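You operate a simulated robot arm through the tools that you are given. There is no shell and no other tool. Be economical: measure what you need, move in short steps, check, and stop when the job is done.

You are at the controls of a simulated robot arm. One attempt, no reset.

JOB
Put the trial dough that says "D1" from the top of the shipping bench on top of the yellow liner pack.

It is judged by the outcome, as a careful person would: the job done as asked, and still so three seconds after it is handed in. It fails if anything else is knocked over, pushed out of place, dropped, spilled or broken.

ROBOT AND FRAMES
A 7-joint arm with a two-finger parallel gripper, fixed in place. Base frame: the origin is at the foot of the arm, x ahead of it, y to its left, z up; the work surface is at about z = 0. Units: m, rad, N and s.
With the tool pointing down near the work surface it reaches from about 0.24 to 0.62 m from the base axis. Its first joint turns from -1.152 to 1.152 rad. Payload 2.6 kg.
The TCP is the grasp point between the finger pads, 0.03 m short of the fingertips. In the tool frame z runs along the fingers and y along their closing line. Largest opening 0.094 m; finger width 0.028, thickness 0.01; the body of the gripper, 0.05 by 0.096 m, starts 0.055 m behind the TCP.
Orientation is that of the tool frame in the base frame, as a unit quaternion [w, x, y, z]. With the fingers straight down and closing along the base's y, the tool's x points along the base's -x, its y along +y and its z along -z.

CONTROLS
- The arm moves only by the tool play_rows. Its arguments are lists of equal length, an entry for each row: "dp": the shift along the tool's x, y, z in m, a list of three; "yaw": the turn about the tool's z in rad; "hand": the gripper command, from -1 (fully open) to 1 (shut), values between in proportion. In form: {"dp": [[tx, ty, tz], ...], "yaw": [yaw, ...], "hand": [hand, ...]}. A call has 1 to 10 rows; each row is the pose to reach, as a shift and turn from the pose commanded when the call began, along the tool's axes at that moment. Each row takes 0.2 s and may step no farther than 0.05 m and 0.15 rad from the row before; otherwise, or with a gripper value out of range, the whole call is refused. A pose out of reach is approached as far as the arm can. The call stops where the force on the tool passes 40 N (or 10 N more than at its start, if that is more) or the arm is blocked; 0.2 s more then pass. The fingers move at their own pace (about 0.072 m/s each) and stop on an object; they squeeze with about 36 N. The grip force told is the motor's: it shows also when the fingers shut on nothing. Time passes only in rows, and 0.2 s behind the last, so rows that repeat a pose let the fingers close. The reply holds the time, the measured pose of the TCP, the force on the tool along the base axes, the opening and the grip force, in the units named above and with some noise.
- Cameras (640 x 400 px; columns grow to the right, rows downward): "scene" is fixed at [0.027, 0.4202, 0.5733]; the picture's right is [-0.86, -0.51, 0.00], its down [-0.25, 0.41, -0.88] and it looks along [0.45, -0.75, -0.48] (base axes); focal length 336 px, centre (320, 200). "wrist" rides on the gripper at [0.076, 0.014, -0.102] in the tool frame; the picture's right is [-0.18, 0.98, 0.00], its down [-0.75, -0.14, -0.64] and it looks along [-0.63, -0.12, 0.77] (tool axes); focal length 243 px, centre (320, 200). There is no depth. A picture from a camera that has moved, and an enlarged one, comes with that camera's place and axes in the base frame and with its lens.
- snapshot(camera): a new picture of that camera. No time passes.
- zoom(camera, box): a new picture of the part [left, top, right, bottom] of that camera's present view, enlarged. No time passes.
- hand_in(): hands the job in; it is judged then, once.

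Go step by step. Nothing tells you positions but the pictures and the camera data: compare them with the known pose of the tool, close in by small moves and look again before you grip or let go. The budget is 90 turns and 36 pictures, counting those below and the enlarged ones. Unless the task says otherwise, let go and move clear before handing in, and close with one line.

The tools are called by a JSON object that holds its "fn" and its "kwargs". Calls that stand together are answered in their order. play_rows: Moves the arm, as the interface text tells. Its arguments: {"type":"object","properties":{"dp":{"type":"array","items":{"type":"array","items":{"type":"number"}}},"yaw":{"type":"array","items":{"type":"number"}},"hand":{"type":"array","items":{"type":"number"}}},"required":["dp","yaw","hand"]} The other tools are called the same way: snapshot (camera) takes a picture; zoom (camera, box) takes an enlarged picture of a part of a camera's view; hand_in () hands the job in.

At the start:

```text
time: 0.0
tool_pos: [0.3983, -0.2316, 0.2962]
tcp_rot: [0.001, 0.0, 1.0, 0.001]
wrist_force: [0.9, 0.0, 0.5]
grip_width: 0.0939
grasp_force: 0.1
```

scene: 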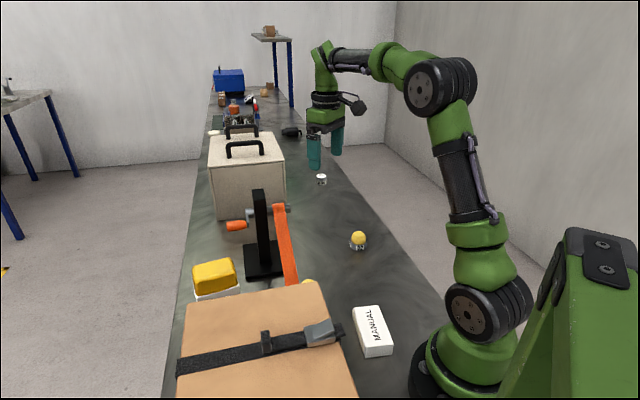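
wrist: 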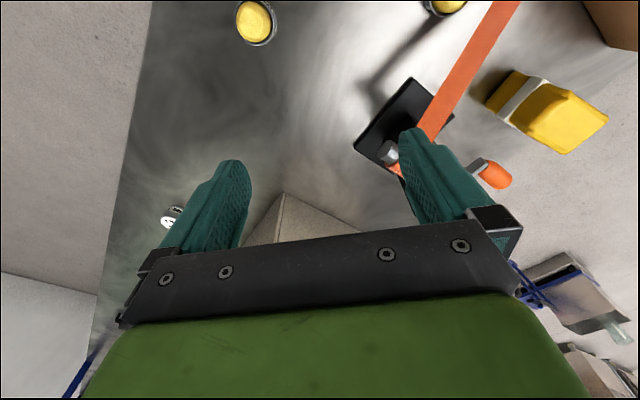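

I see two yellow dough-like items on small trays, a yellow pack, and a small white labelled item. I'll zoom in to read the labels.

{"fn": "zoom", "kwargs": {"camera": "scene", "box": [280, 160, 400, 300]}}

{"fn": "zoom", "kwargs": {"camera": "scene", "box": [170, 180, 330, 310]}}

{"fn": "zoom", "kwargs": {"camera": "wrist", "box": [220, 0, 640, 200]}}

```text
2.86 times, centred on (340, 230) of scene
camera zoom: at [0.027, 0.4202, 0.5733], right [-0.86, -0.51, 0.0], down [-0.25, 0.41, -0.88], along [0.45, -0.75, -0.48], focal length 959 px, centre (263, 114)
```

zoom: 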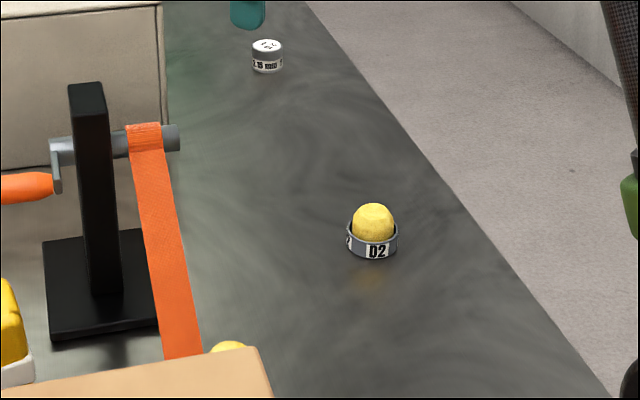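

```text
3.08 times, centred on (250, 245) of scene
camera zoom: at [0.027, 0.4202, 0.5733], right [-0.86, -0.51, 0.0], down [-0.25, 0.41, -0.88], along [0.45, -0.75, -0.48], focal length 1032 px, centre (535, 62)
```

zoom: 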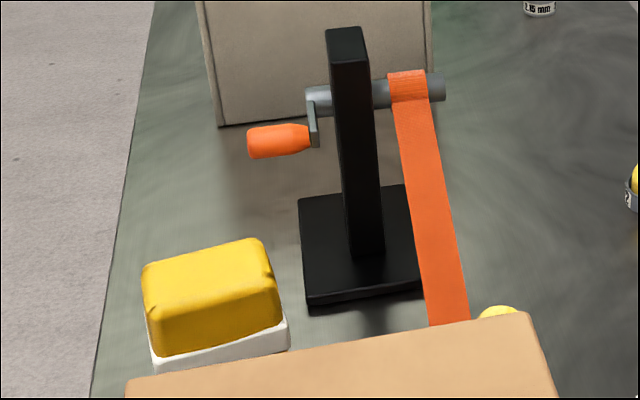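

```text
1.52 times, centred on (430, 100) of wrist
camera zoom: at [0.3226, -0.217, 0.3985], right [0.18, 0.98, 0.0], down [0.75, -0.14, 0.64], along [0.63, -0.12, -0.77], focal length 370 px, centre (152, 352)
```

zoom: 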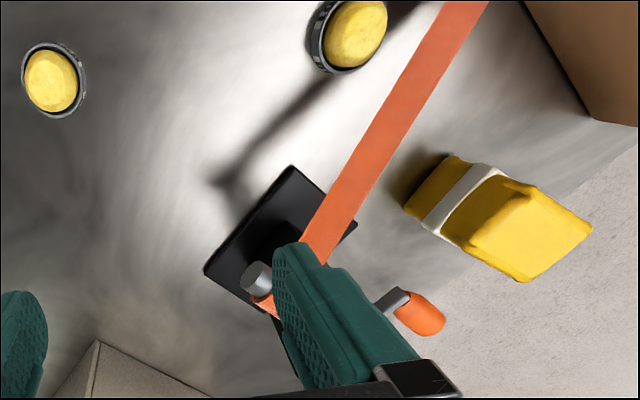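

D2 is the visible dough near (0.33, -0.29). The other, near (0.35, -0.07) beside the orange strap, should be D1, and the pack's top is near (0.49, 0.07, 0.11). I'll move the wrist camera to look at that dough and the strap.

{"fn": "play_rows", "kwargs": {"dp": [[0.02, 0.0, -0.02], [0.04, 0.01, -0.04], [0.06, 0.02, -0.05], [0.07, 0.03, -0.05], [0.07, 0.03, -0.05], [0.07, 0.03, -0.05]], "yaw": [-0.15, -0.3, -0.45, -0.6, -0.75, -0.9], "hand": [-1, -1, -1, -1, -1, -1]}}

{"fn": "snapshot", "kwargs": {"camera": "wrist"}}

```text
time: 1.4
tool_pos: [0.3282, -0.2014, 0.3447]
tcp_rot: [0.0, -0.436, 0.9, -0.001]
wrist_force: [-0.4, 0.4, 0.5]
grip_width: 0.094
grasp_force: 0.0
```

```text
30 pictures are left
camera wrist: at [0.2709, -0.2523, 0.4478], right [-0.66, 0.75, 0.0], down [0.58, 0.5, 0.64], along [0.48, 0.42, -0.77], focal length 243 px, centre (320, 200)
```

wrist: 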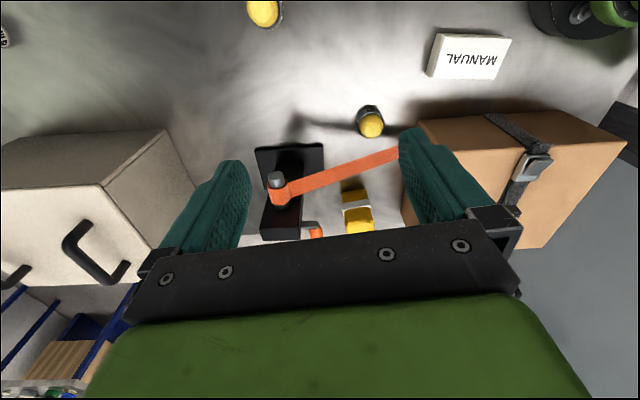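

The second dough is at about (0.34, -0.075), and the strap runs from the roller toward the cardboard box. I'll zoom for detail.

{"fn": "zoom", "kwargs": {"camera": "wrist", "box": [240, 90, 440, 240]}}

```text
2.67 times, centred on (340, 165) of wrist
camera zoom: at [0.2709, -0.2523, 0.4478], right [-0.66, 0.75, 0.0], down [0.58, 0.5, 0.64], along [0.48, 0.42, -0.77], focal length 647 px, centre (267, 293)
```

zoom: 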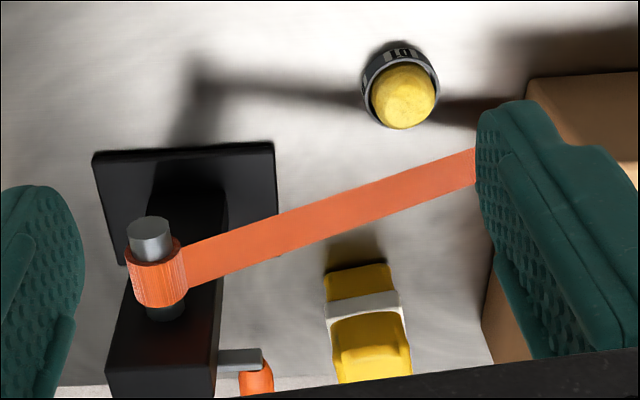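

The label on that dough reads D1, at about (0.34, -0.075), and the strap passes 4–5 cm to its far side. I'll go above it with the fingers' closing line parallel to the strap and look again.

{"fn": "play_rows", "kwargs": {"dp": [[-0.026, 0.017, 0.03], [-0.053, 0.034, 0.06], [-0.08, 0.051, 0.09], [-0.106, 0.069, 0.12], [-0.106, 0.069, 0.14]], "yaw": [0.03, 0.06, 0.1, 0.15, 0.15], "hand": [-0.5, -0.5, -0.5, -0.5, -0.5]}}

{"fn": "snapshot", "kwargs": {"camera": "wrist"}}

{"fn": "snapshot", "kwargs": {"camera": "scene"}}

```text
time: 2.6
tool_pos: [0.3396, -0.0768, 0.2073]
tcp_rot: [0.0, -0.365, 0.931, 0.0]
wrist_force: [0.1, -0.7, 0.5]
grip_width: 0.0702
grasp_force: 0.1
```

```text
28 pictures are left
camera wrist: at [0.2736, -0.118, 0.3098], right [-0.53, 0.84, 0.0], down [0.65, 0.41, 0.64], along [0.54, 0.34, -0.77], focal length 243 px, centre (320, 200)
```

wrist: 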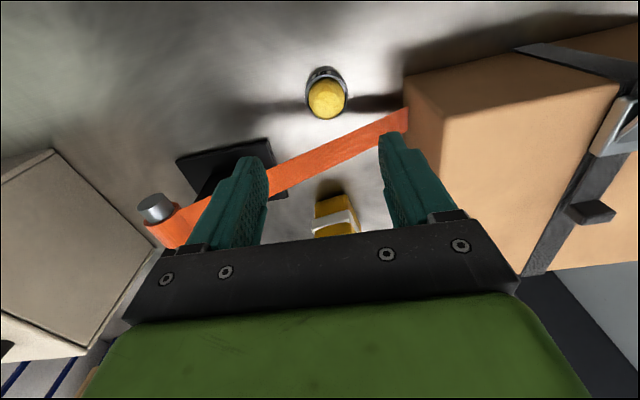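

```text
27 pictures are left
```

scene: 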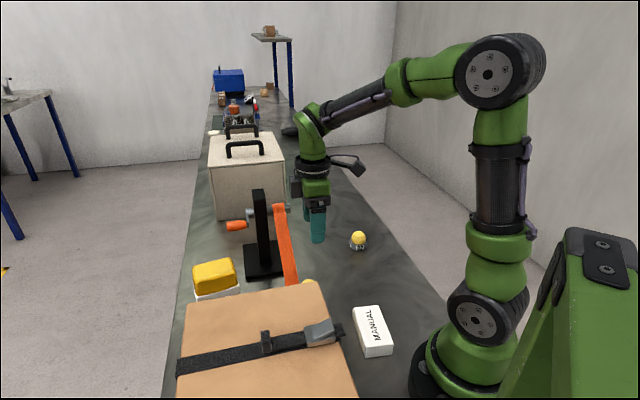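

The gripper is above the dough. I'll zoom in for accurate dough and strap positions.

{"fn": "zoom", "kwargs": {"camera": "wrist", "box": [240, 40, 432, 160]}}

```text
3.33 times, centred on (336, 100) of wrist
camera zoom: at [0.2736, -0.118, 0.3098], right [-0.53, 0.84, 0.0], down [0.65, 0.41, 0.64], along [0.54, 0.34, -0.77], focal length 809 px, centre (267, 533)
```

zoom: 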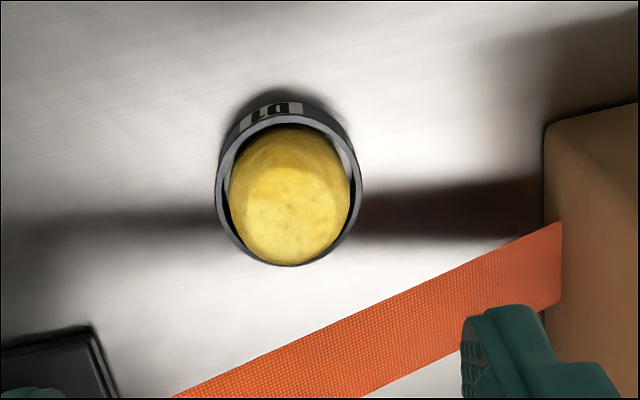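

The cup is about 0.049 m wide and centred near (0.342, -0.067). The strap's edge is about 27 mm from its centre, so I'll turn the hand by another 0.2 rad and bias it slightly away from the strap. I'll descend partway and check.

{"fn": "play_rows", "kwargs": {"dp": [[-0.005, 0.006, 0.02], [-0.005, 0.006, 0.05], [-0.005, 0.006, 0.08], [-0.005, 0.006, 0.08]], "yaw": [0.1, 0.2, 0.2, 0.2], "hand": [-0.5, -0.5, -0.5, -0.5]}}

{"fn": "snapshot", "kwargs": {"camera": "wrist"}}

{"fn": "zoom", "kwargs": {"camera": "scene", "box": [230, 170, 390, 300]}}

```text
time: 3.6
tool_pos: [0.3393, -0.0687, 0.1246]
tcp_rot: [0.0, -0.271, 0.963, 0.0]
wrist_force: [0.1, 0.8, -0.4]
grip_width: 0.0703
grasp_force: 0.1
```

```text
25 pictures are left
camera wrist: at [0.2665, -0.095, 0.2283], right [-0.36, 0.93, 0.0], down [0.72, 0.27, 0.64], along [0.6, 0.23, -0.77], focal length 243 px, centre (320, 200)
```

wrist: 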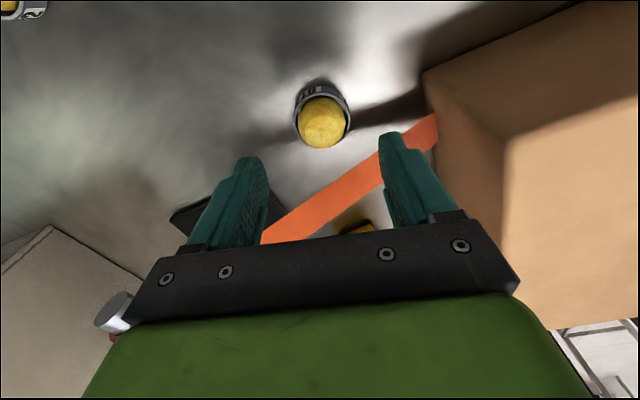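

```text
3.08 times, centred on (310, 235) of scene
camera zoom: at [0.027, 0.4202, 0.5733], right [-0.86, -0.51, 0.0], down [-0.25, 0.41, -0.88], along [0.45, -0.75, -0.48], focal length 1032 px, centre (351, 92)
```

zoom: 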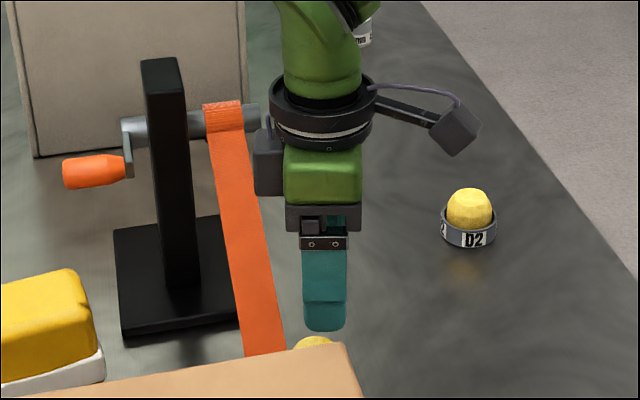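

The dough lies within about 2 mm of the tool axis, with roughly 1 cm between the hand and the strap. I'll shift 2 mm further from the strap and descend slowly in two stages.

{"fn": "play_rows", "kwargs": {"dp": [[0.002, 0, 0.012], [0.002, 0, 0.025], [0.002, 0, 0.037], [0.002, 0, 0.05], [0.002, 0, 0.05]], "yaw": [0, 0, 0, 0, 0], "hand": [-0.5, -0.5, -0.5, -0.5, -0.5]}}

{"fn": "snapshot", "kwargs": {"camera": "wrist"}}

{"fn": "zoom", "kwargs": {"camera": "scene", "box": [230, 170, 390, 300]}}

```text
time: 4.8
tool_pos: [0.339, -0.0684, 0.0753]
tcp_rot: [0.0, -0.271, 0.962, 0.0]
wrist_force: [0.4, 0.2, 0.7]
grip_width: 0.0702
grasp_force: 0.1
```

```text
23 pictures are left
camera wrist: at [0.2662, -0.0958, 0.1781], right [-0.36, 0.93, 0.0], down [0.72, 0.27, 0.64], along [0.6, 0.23, -0.77], focal length 243 px, centre (320, 200)
```

wrist: 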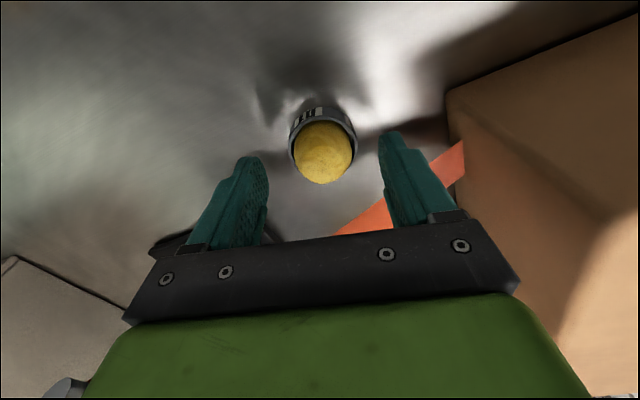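

```text
3.08 times, centred on (310, 235) of scene
camera zoom: at [0.027, 0.4202, 0.5733], right [-0.86, -0.51, 0.0], down [-0.25, 0.41, -0.88], along [0.45, -0.75, -0.48], focal length 1032 px, centre (351, 92)
```

zoom: 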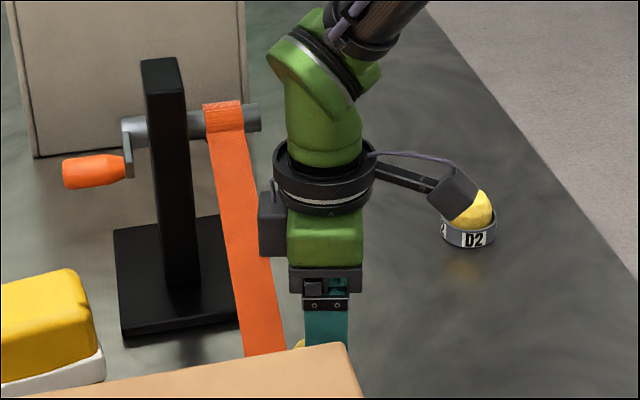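

The cup is centred between the fingers, and the hand's side module should clear the strap by about 2 cm. I'll descend the last stretch slowly.

{"fn": "play_rows", "kwargs": {"dp": [[0, 0.001, 0.009], [0, 0.001, 0.018], [0, 0.001, 0.027], [0, 0.001, 0.037], [0, 0.001, 0.037]], "yaw": [0, 0, 0, 0, 0], "hand": [-0.5, -0.5, -0.5, -0.5, -0.5]}}

{"fn": "snapshot", "kwargs": {"camera": "wrist"}}

{"fn": "zoom", "kwargs": {"camera": "scene", "box": [230, 170, 390, 300]}}

```text
time: 6.0
tool_pos: [0.3388, -0.0682, 0.0387]
tcp_rot: [0.0, -0.272, 0.962, 0.001]
wrist_force: [0.3, 2.0, -0.1]
grip_width: 0.0704
grasp_force: 0.0
```

```text
21 pictures are left
camera wrist: at [0.2661, -0.095, 0.1416], right [-0.36, 0.93, 0.0], down [0.72, 0.27, 0.64], along [0.6, 0.23, -0.77], focal length 243 px, centre (320, 200)
```

wrist: 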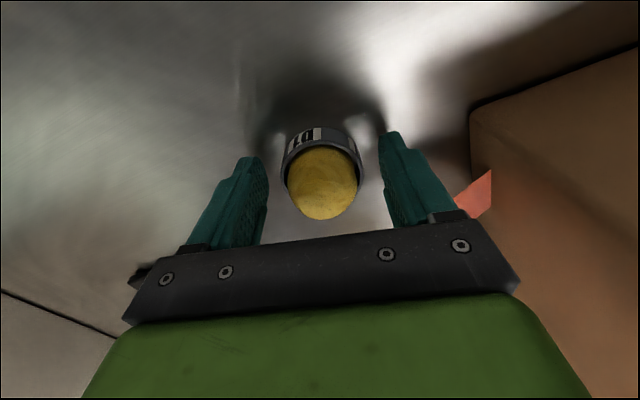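

```text
3.08 times, centred on (310, 235) of scene
camera zoom: at [0.027, 0.4202, 0.5733], right [-0.86, -0.51, 0.0], down [-0.25, 0.41, -0.88], along [0.45, -0.75, -0.48], focal length 1032 px, centre (351, 92)
```

zoom: 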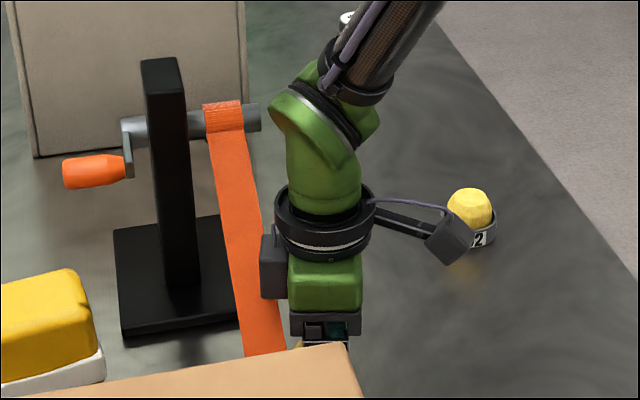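

The hand is down around the cup with no contact on the strap. I'll close the fingers.

{"fn": "play_rows", "kwargs": {"dp": [[0, 0, 0], [0, 0, 0], [0, 0, 0], [0, 0, 0]], "yaw": [0, 0, 0, 0], "hand": [0.1, 0.4, 0.4, 0.4]}}

{"fn": "snapshot", "kwargs": {"camera": "wrist"}}

```text
time: 7.0
tool_pos: [0.3394, -0.0678, 0.0385]
tcp_rot: [-0.001, -0.271, 0.963, 0.0]
wrist_force: [1.1, 0.3, -0.3]
grip_width: 0.0495
grasp_force: 36.0
```

```text
19 pictures are left
camera wrist: at [0.2661, -0.0949, 0.1418], right [-0.36, 0.93, 0.0], down [0.72, 0.27, 0.64], along [0.6, 0.23, -0.77], focal length 243 px, centre (320, 200)
```

wrist: 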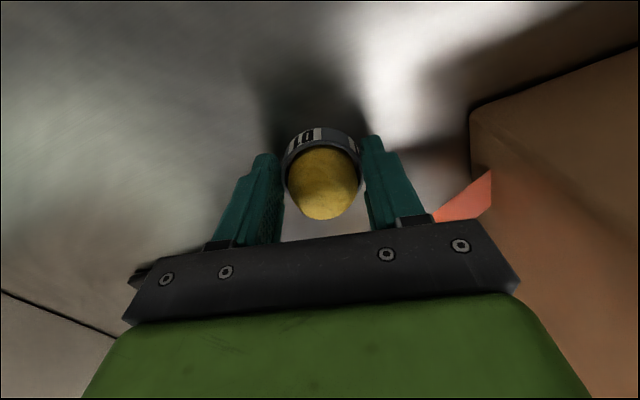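

The fingers hold the cup at 0.0495 m with 36 N. I'll lift straight up, well above the roller.

{"fn": "play_rows", "kwargs": {"dp": [[0.002, 0, -0.015], [0.003, 0, -0.04], [0.003, 0, -0.07], [0.003, 0, -0.1], [0.003, 0, -0.135], [0.003, 0, -0.17], [0.003, 0, -0.205], [0.003, 0, -0.24], [0.003, 0, -0.265], [0.003, 0, -0.265]], "yaw": [0, 0, 0, 0, 0, 0, 0, 0, 0, 0], "hand": [0.4, 0.4, 0.4, 0.4, 0.4, 0.4, 0.4, 0.4, 0.4, 0.4]}}

{"fn": "snapshot", "kwargs": {"camera": "wrist"}}

{"fn": "snapshot", "kwargs": {"camera": "scene"}}

```text
time: 9.2
tool_pos: [0.3355, -0.0714, 0.3052]
tcp_rot: [0.0, -0.271, 0.963, 0.0]
wrist_force: [-0.2, -0.2, -1.3]
grip_width: 0.0494
grasp_force: 36.1
```

```text
18 pictures are left
camera wrist: at [0.2625, -0.098, 0.4081], right [-0.36, 0.93, 0.0], down [0.72, 0.27, 0.64], along [0.6, 0.23, -0.77], focal length 243 px, centre (320, 200)
```

wrist: 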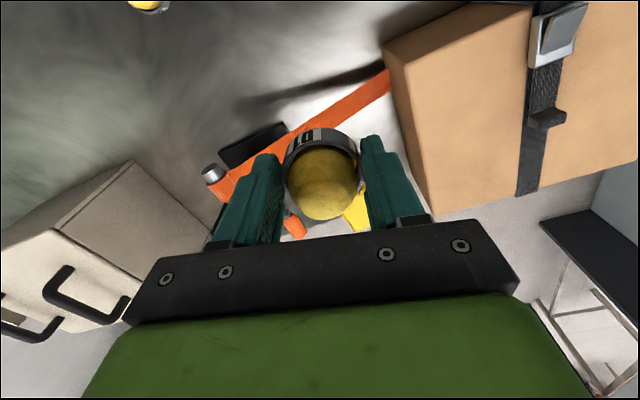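

```text
17 pictures are left
```

scene: 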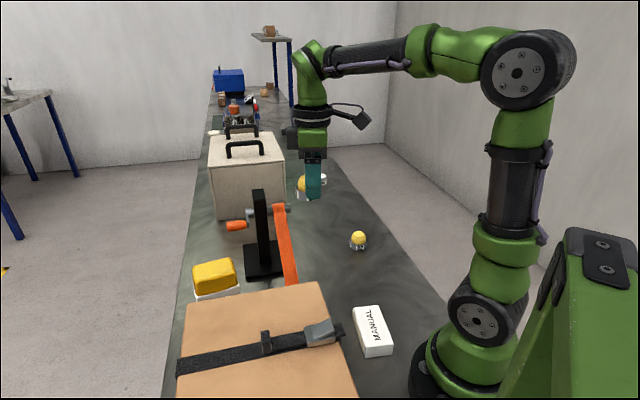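

The dough is held clear and nothing else has moved. I'll carry it toward the pack and look again on the way.

{"fn": "play_rows", "kwargs": {"dp": [[-0.03, 0.011, 0], [-0.06, 0.022, 0], [-0.09, 0.033, 0], [-0.12, 0.044, 0], [-0.144, 0.054, 0], [-0.144, 0.054, 0]], "yaw": [0, 0, 0, 0, 0, 0], "hand": [0.4, 0.4, 0.4, 0.4, 0.4, 0.4]}}

{"fn": "snapshot", "kwargs": {"camera": "wrist"}}

{"fn": "zoom", "kwargs": {"camera": "scene", "box": [170, 130, 330, 310]}}

```text
time: 10.6
tool_pos: [0.4306, 0.0512, 0.3032]
tcp_rot: [0.0, -0.271, 0.962, 0.0]
wrist_force: [0.4, -0.4, -1.0]
grip_width: 0.0491
grasp_force: 35.9
```

```text
16 pictures are left
camera wrist: at [0.358, 0.0234, 0.406], right [-0.36, 0.93, 0.0], down [0.72, 0.27, 0.64], along [0.6, 0.23, -0.77], focal length 243 px, centre (320, 200)
```

wrist: 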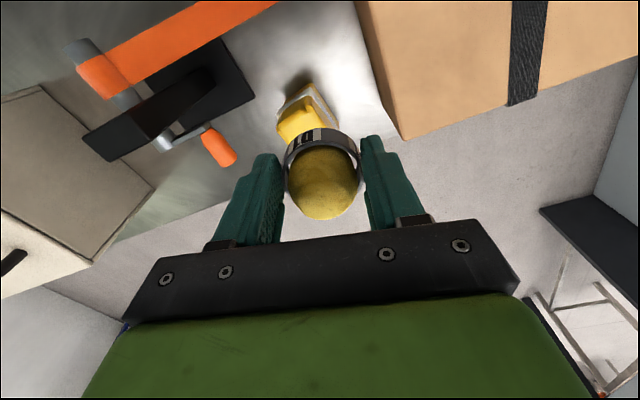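

```text
2.22 times, centred on (250, 220) of scene
camera zoom: at [0.027, 0.4202, 0.5733], right [-0.86, -0.51, 0.0], down [-0.25, 0.41, -0.88], along [0.45, -0.75, -0.48], focal length 746 px, centre (476, 156)
```

zoom: 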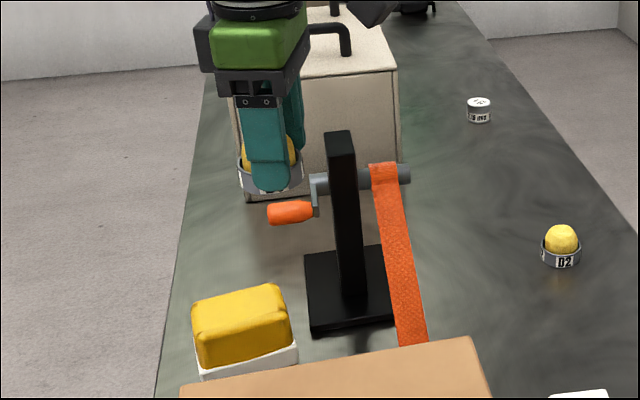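

The pack is partly hidden behind the held dough. I'll move directly above its estimated centre and look.

{"fn": "play_rows", "kwargs": {"dp": [[-0.03, -0.008, 0], [-0.059, -0.016, 0], [-0.059, -0.016, 0]], "yaw": [0, 0, 0], "hand": [0.4, 0.4, 0.4]}}

{"fn": "zoom", "kwargs": {"camera": "wrist", "box": [192, 0, 448, 160]}}

```text
time: 11.4
tool_pos: [0.4897, 0.0676, 0.3049]
tcp_rot: [0.001, -0.271, 0.963, 0.0]
wrist_force: [-0.1, -0.7, -0.9]
grip_width: 0.0494
grasp_force: 35.8
```

```text
2.50 times, centred on (320, 80) of wrist
camera zoom: at [0.4174, 0.0407, 0.4078], right [-0.36, 0.93, 0.0], down [0.72, 0.27, 0.64], along [0.6, 0.23, -0.77], focal length 606 px, centre (320, 500)
```

zoom: 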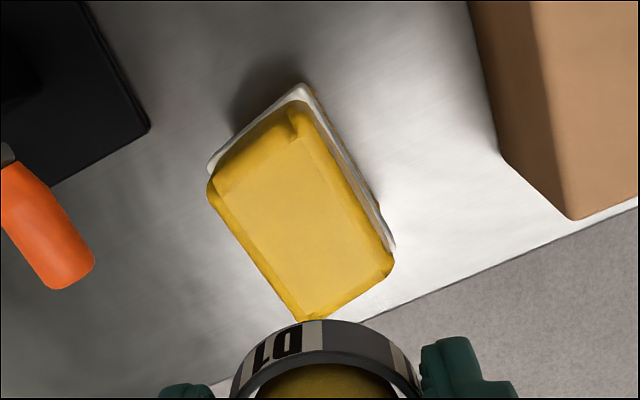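

The pack is a yellow block on a white tray, with its top centre about 12 mm to the hand's left and 7 mm forward. I'll correct for that and come down partway.

{"fn": "play_rows", "kwargs": {"dp": [[-0.004, -0.012, 0.02], [-0.004, -0.012, 0.05], [-0.004, -0.012, 0.08], [-0.004, -0.012, 0.11], [-0.004, -0.012, 0.11]], "yaw": [0, 0, 0, 0, 0], "hand": [0.4, 0.4, 0.4, 0.4, 0.4]}}

{"fn": "snapshot", "kwargs": {"camera": "wrist"}}

{"fn": "zoom", "kwargs": {"camera": "scene", "box": [160, 170, 320, 300]}}

```text
time: 12.6
tool_pos: [0.4996, 0.0596, 0.1928]
tcp_rot: [0.0, -0.272, 0.962, 0.0]
wrist_force: [0.5, 0.1, -1.1]
grip_width: 0.0491
grasp_force: 36.0
```

```text
13 pictures are left
camera wrist: at [0.4263, 0.033, 0.2951], right [-0.36, 0.93, 0.0], down [0.72, 0.27, 0.64], along [0.6, 0.23, -0.77], focal length 243 px, centre (320, 200)
```

wrist: 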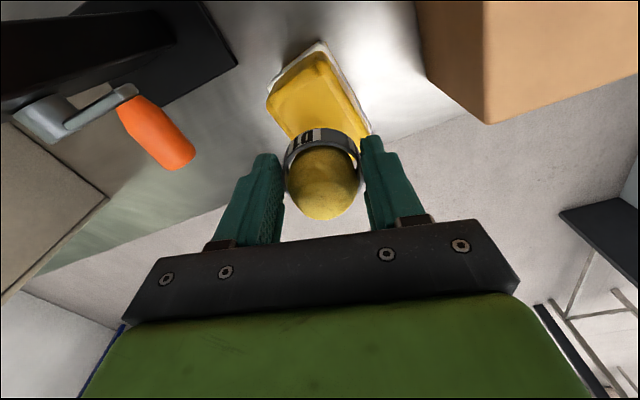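

```text
3.08 times, centred on (240, 235) of scene
camera zoom: at [0.027, 0.4202, 0.5733], right [-0.86, -0.51, 0.0], down [-0.25, 0.41, -0.88], along [0.45, -0.75, -0.48], focal length 1032 px, centre (566, 92)
```

zoom: 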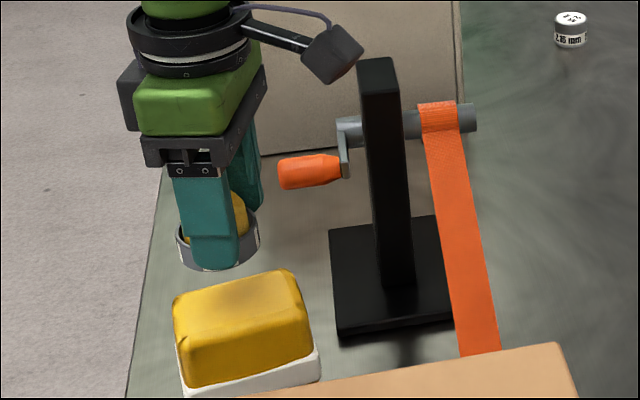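

The cup is just above the pack. I'll zoom in to check the centring before going lower.

{"fn": "zoom", "kwargs": {"camera": "wrist", "box": [224, 20, 416, 140]}}

```text
3.33 times, centred on (320, 80) of wrist
camera zoom: at [0.4263, 0.033, 0.2951], right [-0.36, 0.93, 0.0], down [0.72, 0.27, 0.64], along [0.6, 0.23, -0.77], focal length 809 px, centre (320, 600)
```

zoom: 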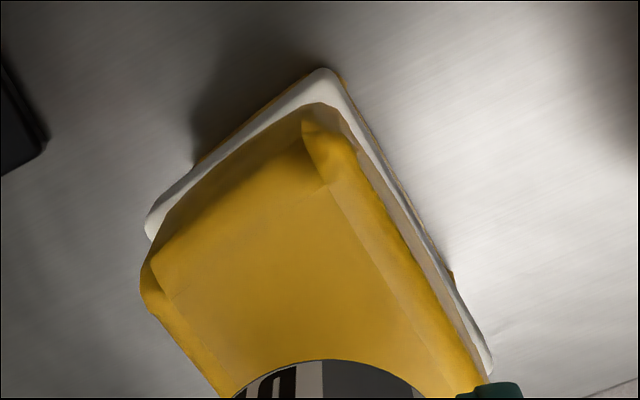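

The pack's top centre works out at about (0.503, 0.063, 0.10), and the cup is within a few mm of it. I'll make a small correction and lower to just above contact.

{"fn": "play_rows", "kwargs": {"dp": [[-0.002, 0.001, 0.012], [-0.002, 0.001, 0.024], [-0.002, 0.001, 0.035], [-0.002, 0.001, 0.044], [-0.002, 0.001, 0.044]], "yaw": [0, 0, 0, 0, 0], "hand": [0.4, 0.4, 0.4, 0.4, 0.4]}}

{"fn": "snapshot", "kwargs": {"camera": "wrist"}}

{"fn": "zoom", "kwargs": {"camera": "scene", "box": [160, 200, 280, 300]}}

```text
time: 13.8
tool_pos: [0.5006, 0.0612, 0.1504]
tcp_rot: [0.0, -0.272, 0.962, 0.0]
wrist_force: [0.8, -0.1, 0.1]
grip_width: 0.0491
grasp_force: 35.6
```

```text
10 pictures are left
camera wrist: at [0.4274, 0.0348, 0.2526], right [-0.36, 0.93, 0.0], down [0.72, 0.27, 0.64], along [0.6, 0.23, -0.77], focal length 243 px, centre (320, 200)
```

wrist: 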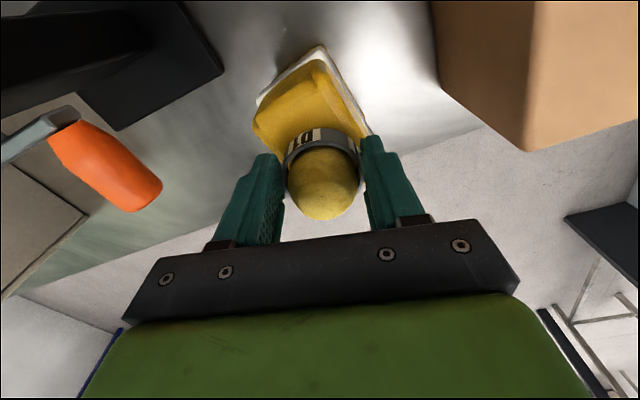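

```text
4.00 times, centred on (220, 250) of scene
camera zoom: at [0.027, 0.4202, 0.5733], right [-0.86, -0.51, 0.0], down [-0.25, 0.41, -0.88], along [0.45, -0.75, -0.48], focal length 1342 px, centre (720, 0)
```

zoom: 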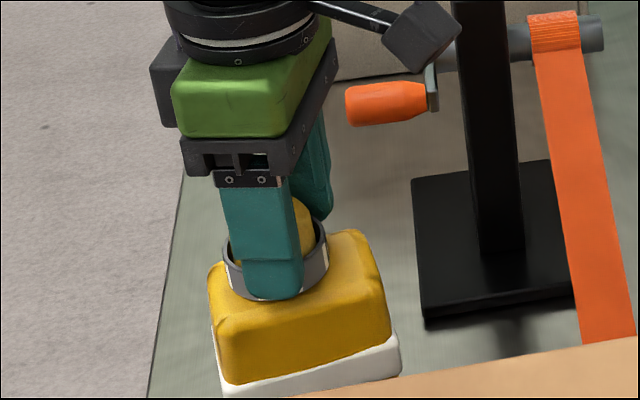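

Both cameras put the cup centre within about 2 mm of the pack's top centre. I'll lower in small steps and watch the force for contact.

{"fn": "play_rows", "kwargs": {"dp": [[0, 0, 0.003], [0, 0, 0.006], [0, 0, 0.008], [0, 0, 0.008]], "yaw": [0, 0, 0, 0], "hand": [0.4, 0.4, 0.4, 0.4]}}

```text
time: 14.8
tool_pos: [0.5008, 0.0623, 0.1461]
tcp_rot: [0.006, -0.272, 0.962, -0.002]
wrist_force: [3.9, 1.6, 29.4]
grip_width: 0.0488
grasp_force: 35.7
```

The cup touched the pack at TCP z of about 0.146, with 29 N. I'll ease up to a light contact.

{"fn": "play_rows", "kwargs": {"dp": [[0, 0, -0.002], [0, 0, -0.0035], [0, 0, -0.0035]], "yaw": [0, 0, 0], "hand": [0.4, 0.4, 0.4]}}

{"fn": "zoom", "kwargs": {"camera": "scene", "box": [160, 200, 280, 300]}}

{"fn": "zoom", "kwargs": {"camera": "wrist", "box": [224, 20, 416, 220]}}

```text
time: 15.6
tool_pos: [0.5001, 0.0634, 0.1454]
tcp_rot: [-0.001, -0.271, 0.962, 0.0]
wrist_force: [4.8, 1.3, 11.8]
grip_width: 0.0488
grasp_force: 35.9
```

```text
4.00 times, centred on (220, 250) of scene
camera zoom: at [0.0269, 0.4201, 0.5733], right [-0.86, -0.51, 0.0], down [-0.25, 0.41, -0.88], along [0.45, -0.75, -0.48], focal length 1342 px, centre (720, 0)
```

zoom: 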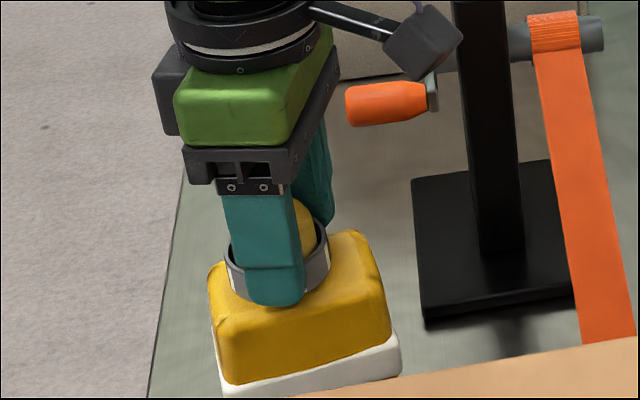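

```text
2.00 times, centred on (320, 120) of wrist
camera zoom: at [0.4271, 0.0348, 0.2483], right [-0.36, 0.93, 0.0], down [0.72, 0.27, 0.64], along [0.6, 0.23, -0.77], focal length 485 px, centre (320, 360)
```

zoom: 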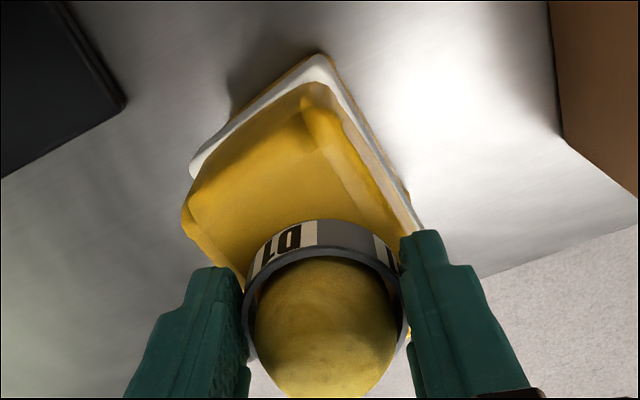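

The cup is seated on the pack, but sits about 9 mm too far forward of the pack's centre. I'll lift slightly, shift back and set it down again.

{"fn": "play_rows", "kwargs": {"dp": [[0, 0, -0.006], [0, 0, -0.012], [0.005, 0.001, -0.012], [0.009, 0.002, -0.012], [0.009, 0.002, -0.012], [0.009, 0.002, -0.006], [0.009, 0.002, -0.002], [0.009, 0.002, 0.0], [0.009, 0.002, 0.0]], "yaw": [0, 0, 0, 0, 0, 0, 0, 0, 0], "hand": [0.4, 0.4, 0.4, 0.4, 0.4, 0.4, 0.4, 0.4, 0.4]}}

{"fn": "zoom", "kwargs": {"camera": "scene", "box": [160, 200, 280, 300]}}

{"fn": "zoom", "kwargs": {"camera": "wrist", "box": [224, 20, 416, 220]}}

```text
time: 17.6
tool_pos: [0.4919, 0.0587, 0.1452]
tcp_rot: [0.0, -0.271, 0.963, -0.001]
wrist_force: [-0.7, 0.0, 2.3]
grip_width: 0.0487
grasp_force: 35.9
```

```text
4.00 times, centred on (220, 250) of scene
camera zoom: at [0.027, 0.4201, 0.5733], right [-0.86, -0.51, 0.0], down [-0.25, 0.41, -0.88], along [0.45, -0.75, -0.48], focal length 1342 px, centre (720, 0)
```

zoom: 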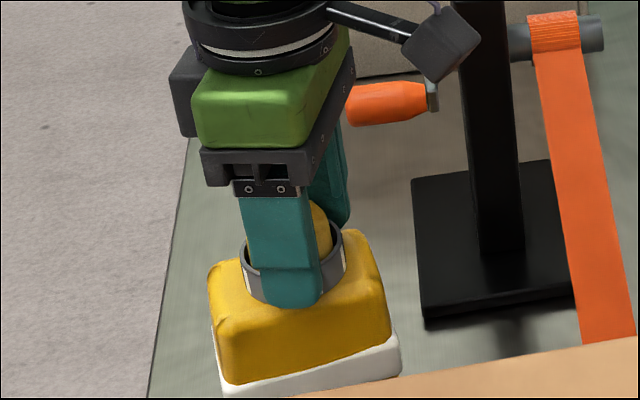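

```text
2.00 times, centred on (320, 120) of wrist
camera zoom: at [0.4188, 0.0318, 0.2483], right [-0.36, 0.93, 0.0], down [0.72, 0.27, 0.64], along [0.6, 0.23, -0.77], focal length 485 px, centre (320, 360)
```

zoom: 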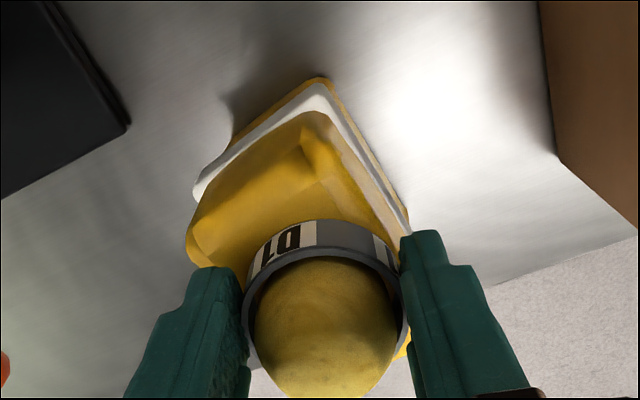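

The cup is now centred and resting lightly on the pack, with about 2–3 N of contact. I'll open the fingers.

{"fn": "play_rows", "kwargs": {"dp": [[0, 0, 0.0005], [0, 0, 0.0005], [0, 0, 0.0005], [0, 0, 0.0005]], "yaw": [0, 0, 0, 0], "hand": [-0.1, -0.35, -0.5, -0.5]}}

{"fn": "zoom", "kwargs": {"camera": "wrist", "box": [224, 20, 416, 220]}}

```text
time: 18.6
tool_pos: [0.4925, 0.0591, 0.1464]
tcp_rot: [0.0, -0.272, 0.962, 0.0]
wrist_force: [-0.7, 0.7, 0.2]
grip_width: 0.0704
grasp_force: 0.0
```

```text
2.00 times, centred on (320, 120) of wrist
camera zoom: at [0.4193, 0.0319, 0.2476], right [-0.36, 0.93, 0.0], down [0.72, 0.27, 0.64], along [0.6, 0.23, -0.77], focal length 485 px, centre (320, 360)
```

zoom: 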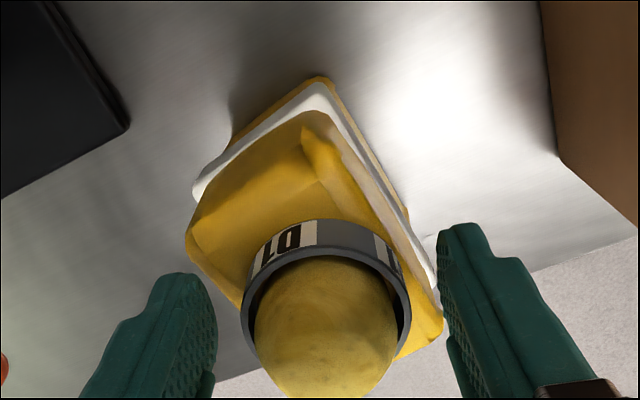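

The cup is released and sits steadily on the pack. I'll raise the hand straight up and clear.

{"fn": "play_rows", "kwargs": {"dp": [[0, 0, -0.01], [0, 0, -0.03], [0, 0, -0.06], [0, 0, -0.09], [0, 0, -0.125], [0, 0, -0.16], [0.03, 0, -0.17], [0.06, 0, -0.17], [0.06, 0, -0.17]], "yaw": [0, 0, 0, 0, 0, 0, 0, 0, 0], "hand": [-0.5, -0.5, -0.5, -0.5, -0.5, -0.5, -0.5, -0.5, -0.5]}}

{"fn": "snapshot", "kwargs": {"camera": "scene"}}

{"fn": "zoom", "kwargs": {"camera": "scene", "box": [160, 200, 280, 300]}}

```text
time: 20.6
tool_pos: [0.4403, 0.0281, 0.3164]
tcp_rot: [0.0, -0.271, 0.963, 0.0]
wrist_force: [-0.7, -0.2, 0.4]
grip_width: 0.0704
grasp_force: 0.0
```

```text
3 pictures are left
```

scene: 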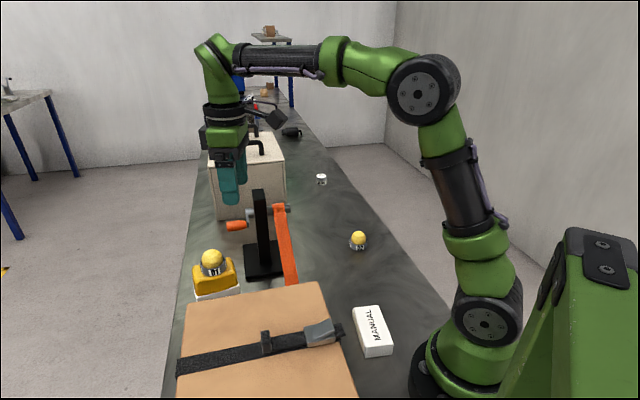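

```text
4.00 times, centred on (220, 250) of scene
camera zoom: at [0.027, 0.4201, 0.5733], right [-0.86, -0.51, 0.0], down [-0.25, 0.41, -0.88], along [0.45, -0.75, -0.48], focal length 1342 px, centre (720, 0)
```

zoom: 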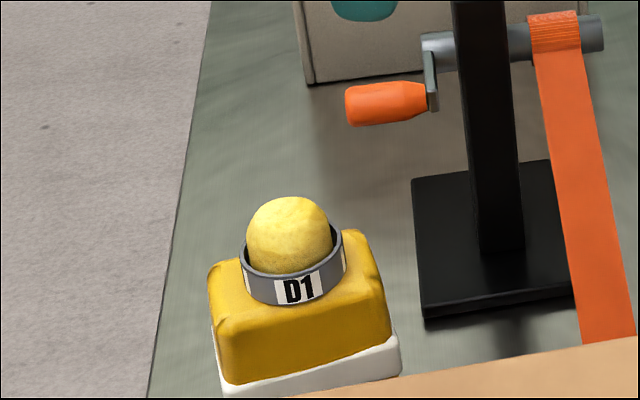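

D1 sits centred on the yellow pack, nothing else has moved, and the hand is clear, so I'm handing in.

{"fn": "hand_in", "kwargs": {}}

```text
The job is handed in.
```

The trial dough marked D1 is on top of the yellow liner pack, upright and centred, and the last picture showed nothing else disturbed.
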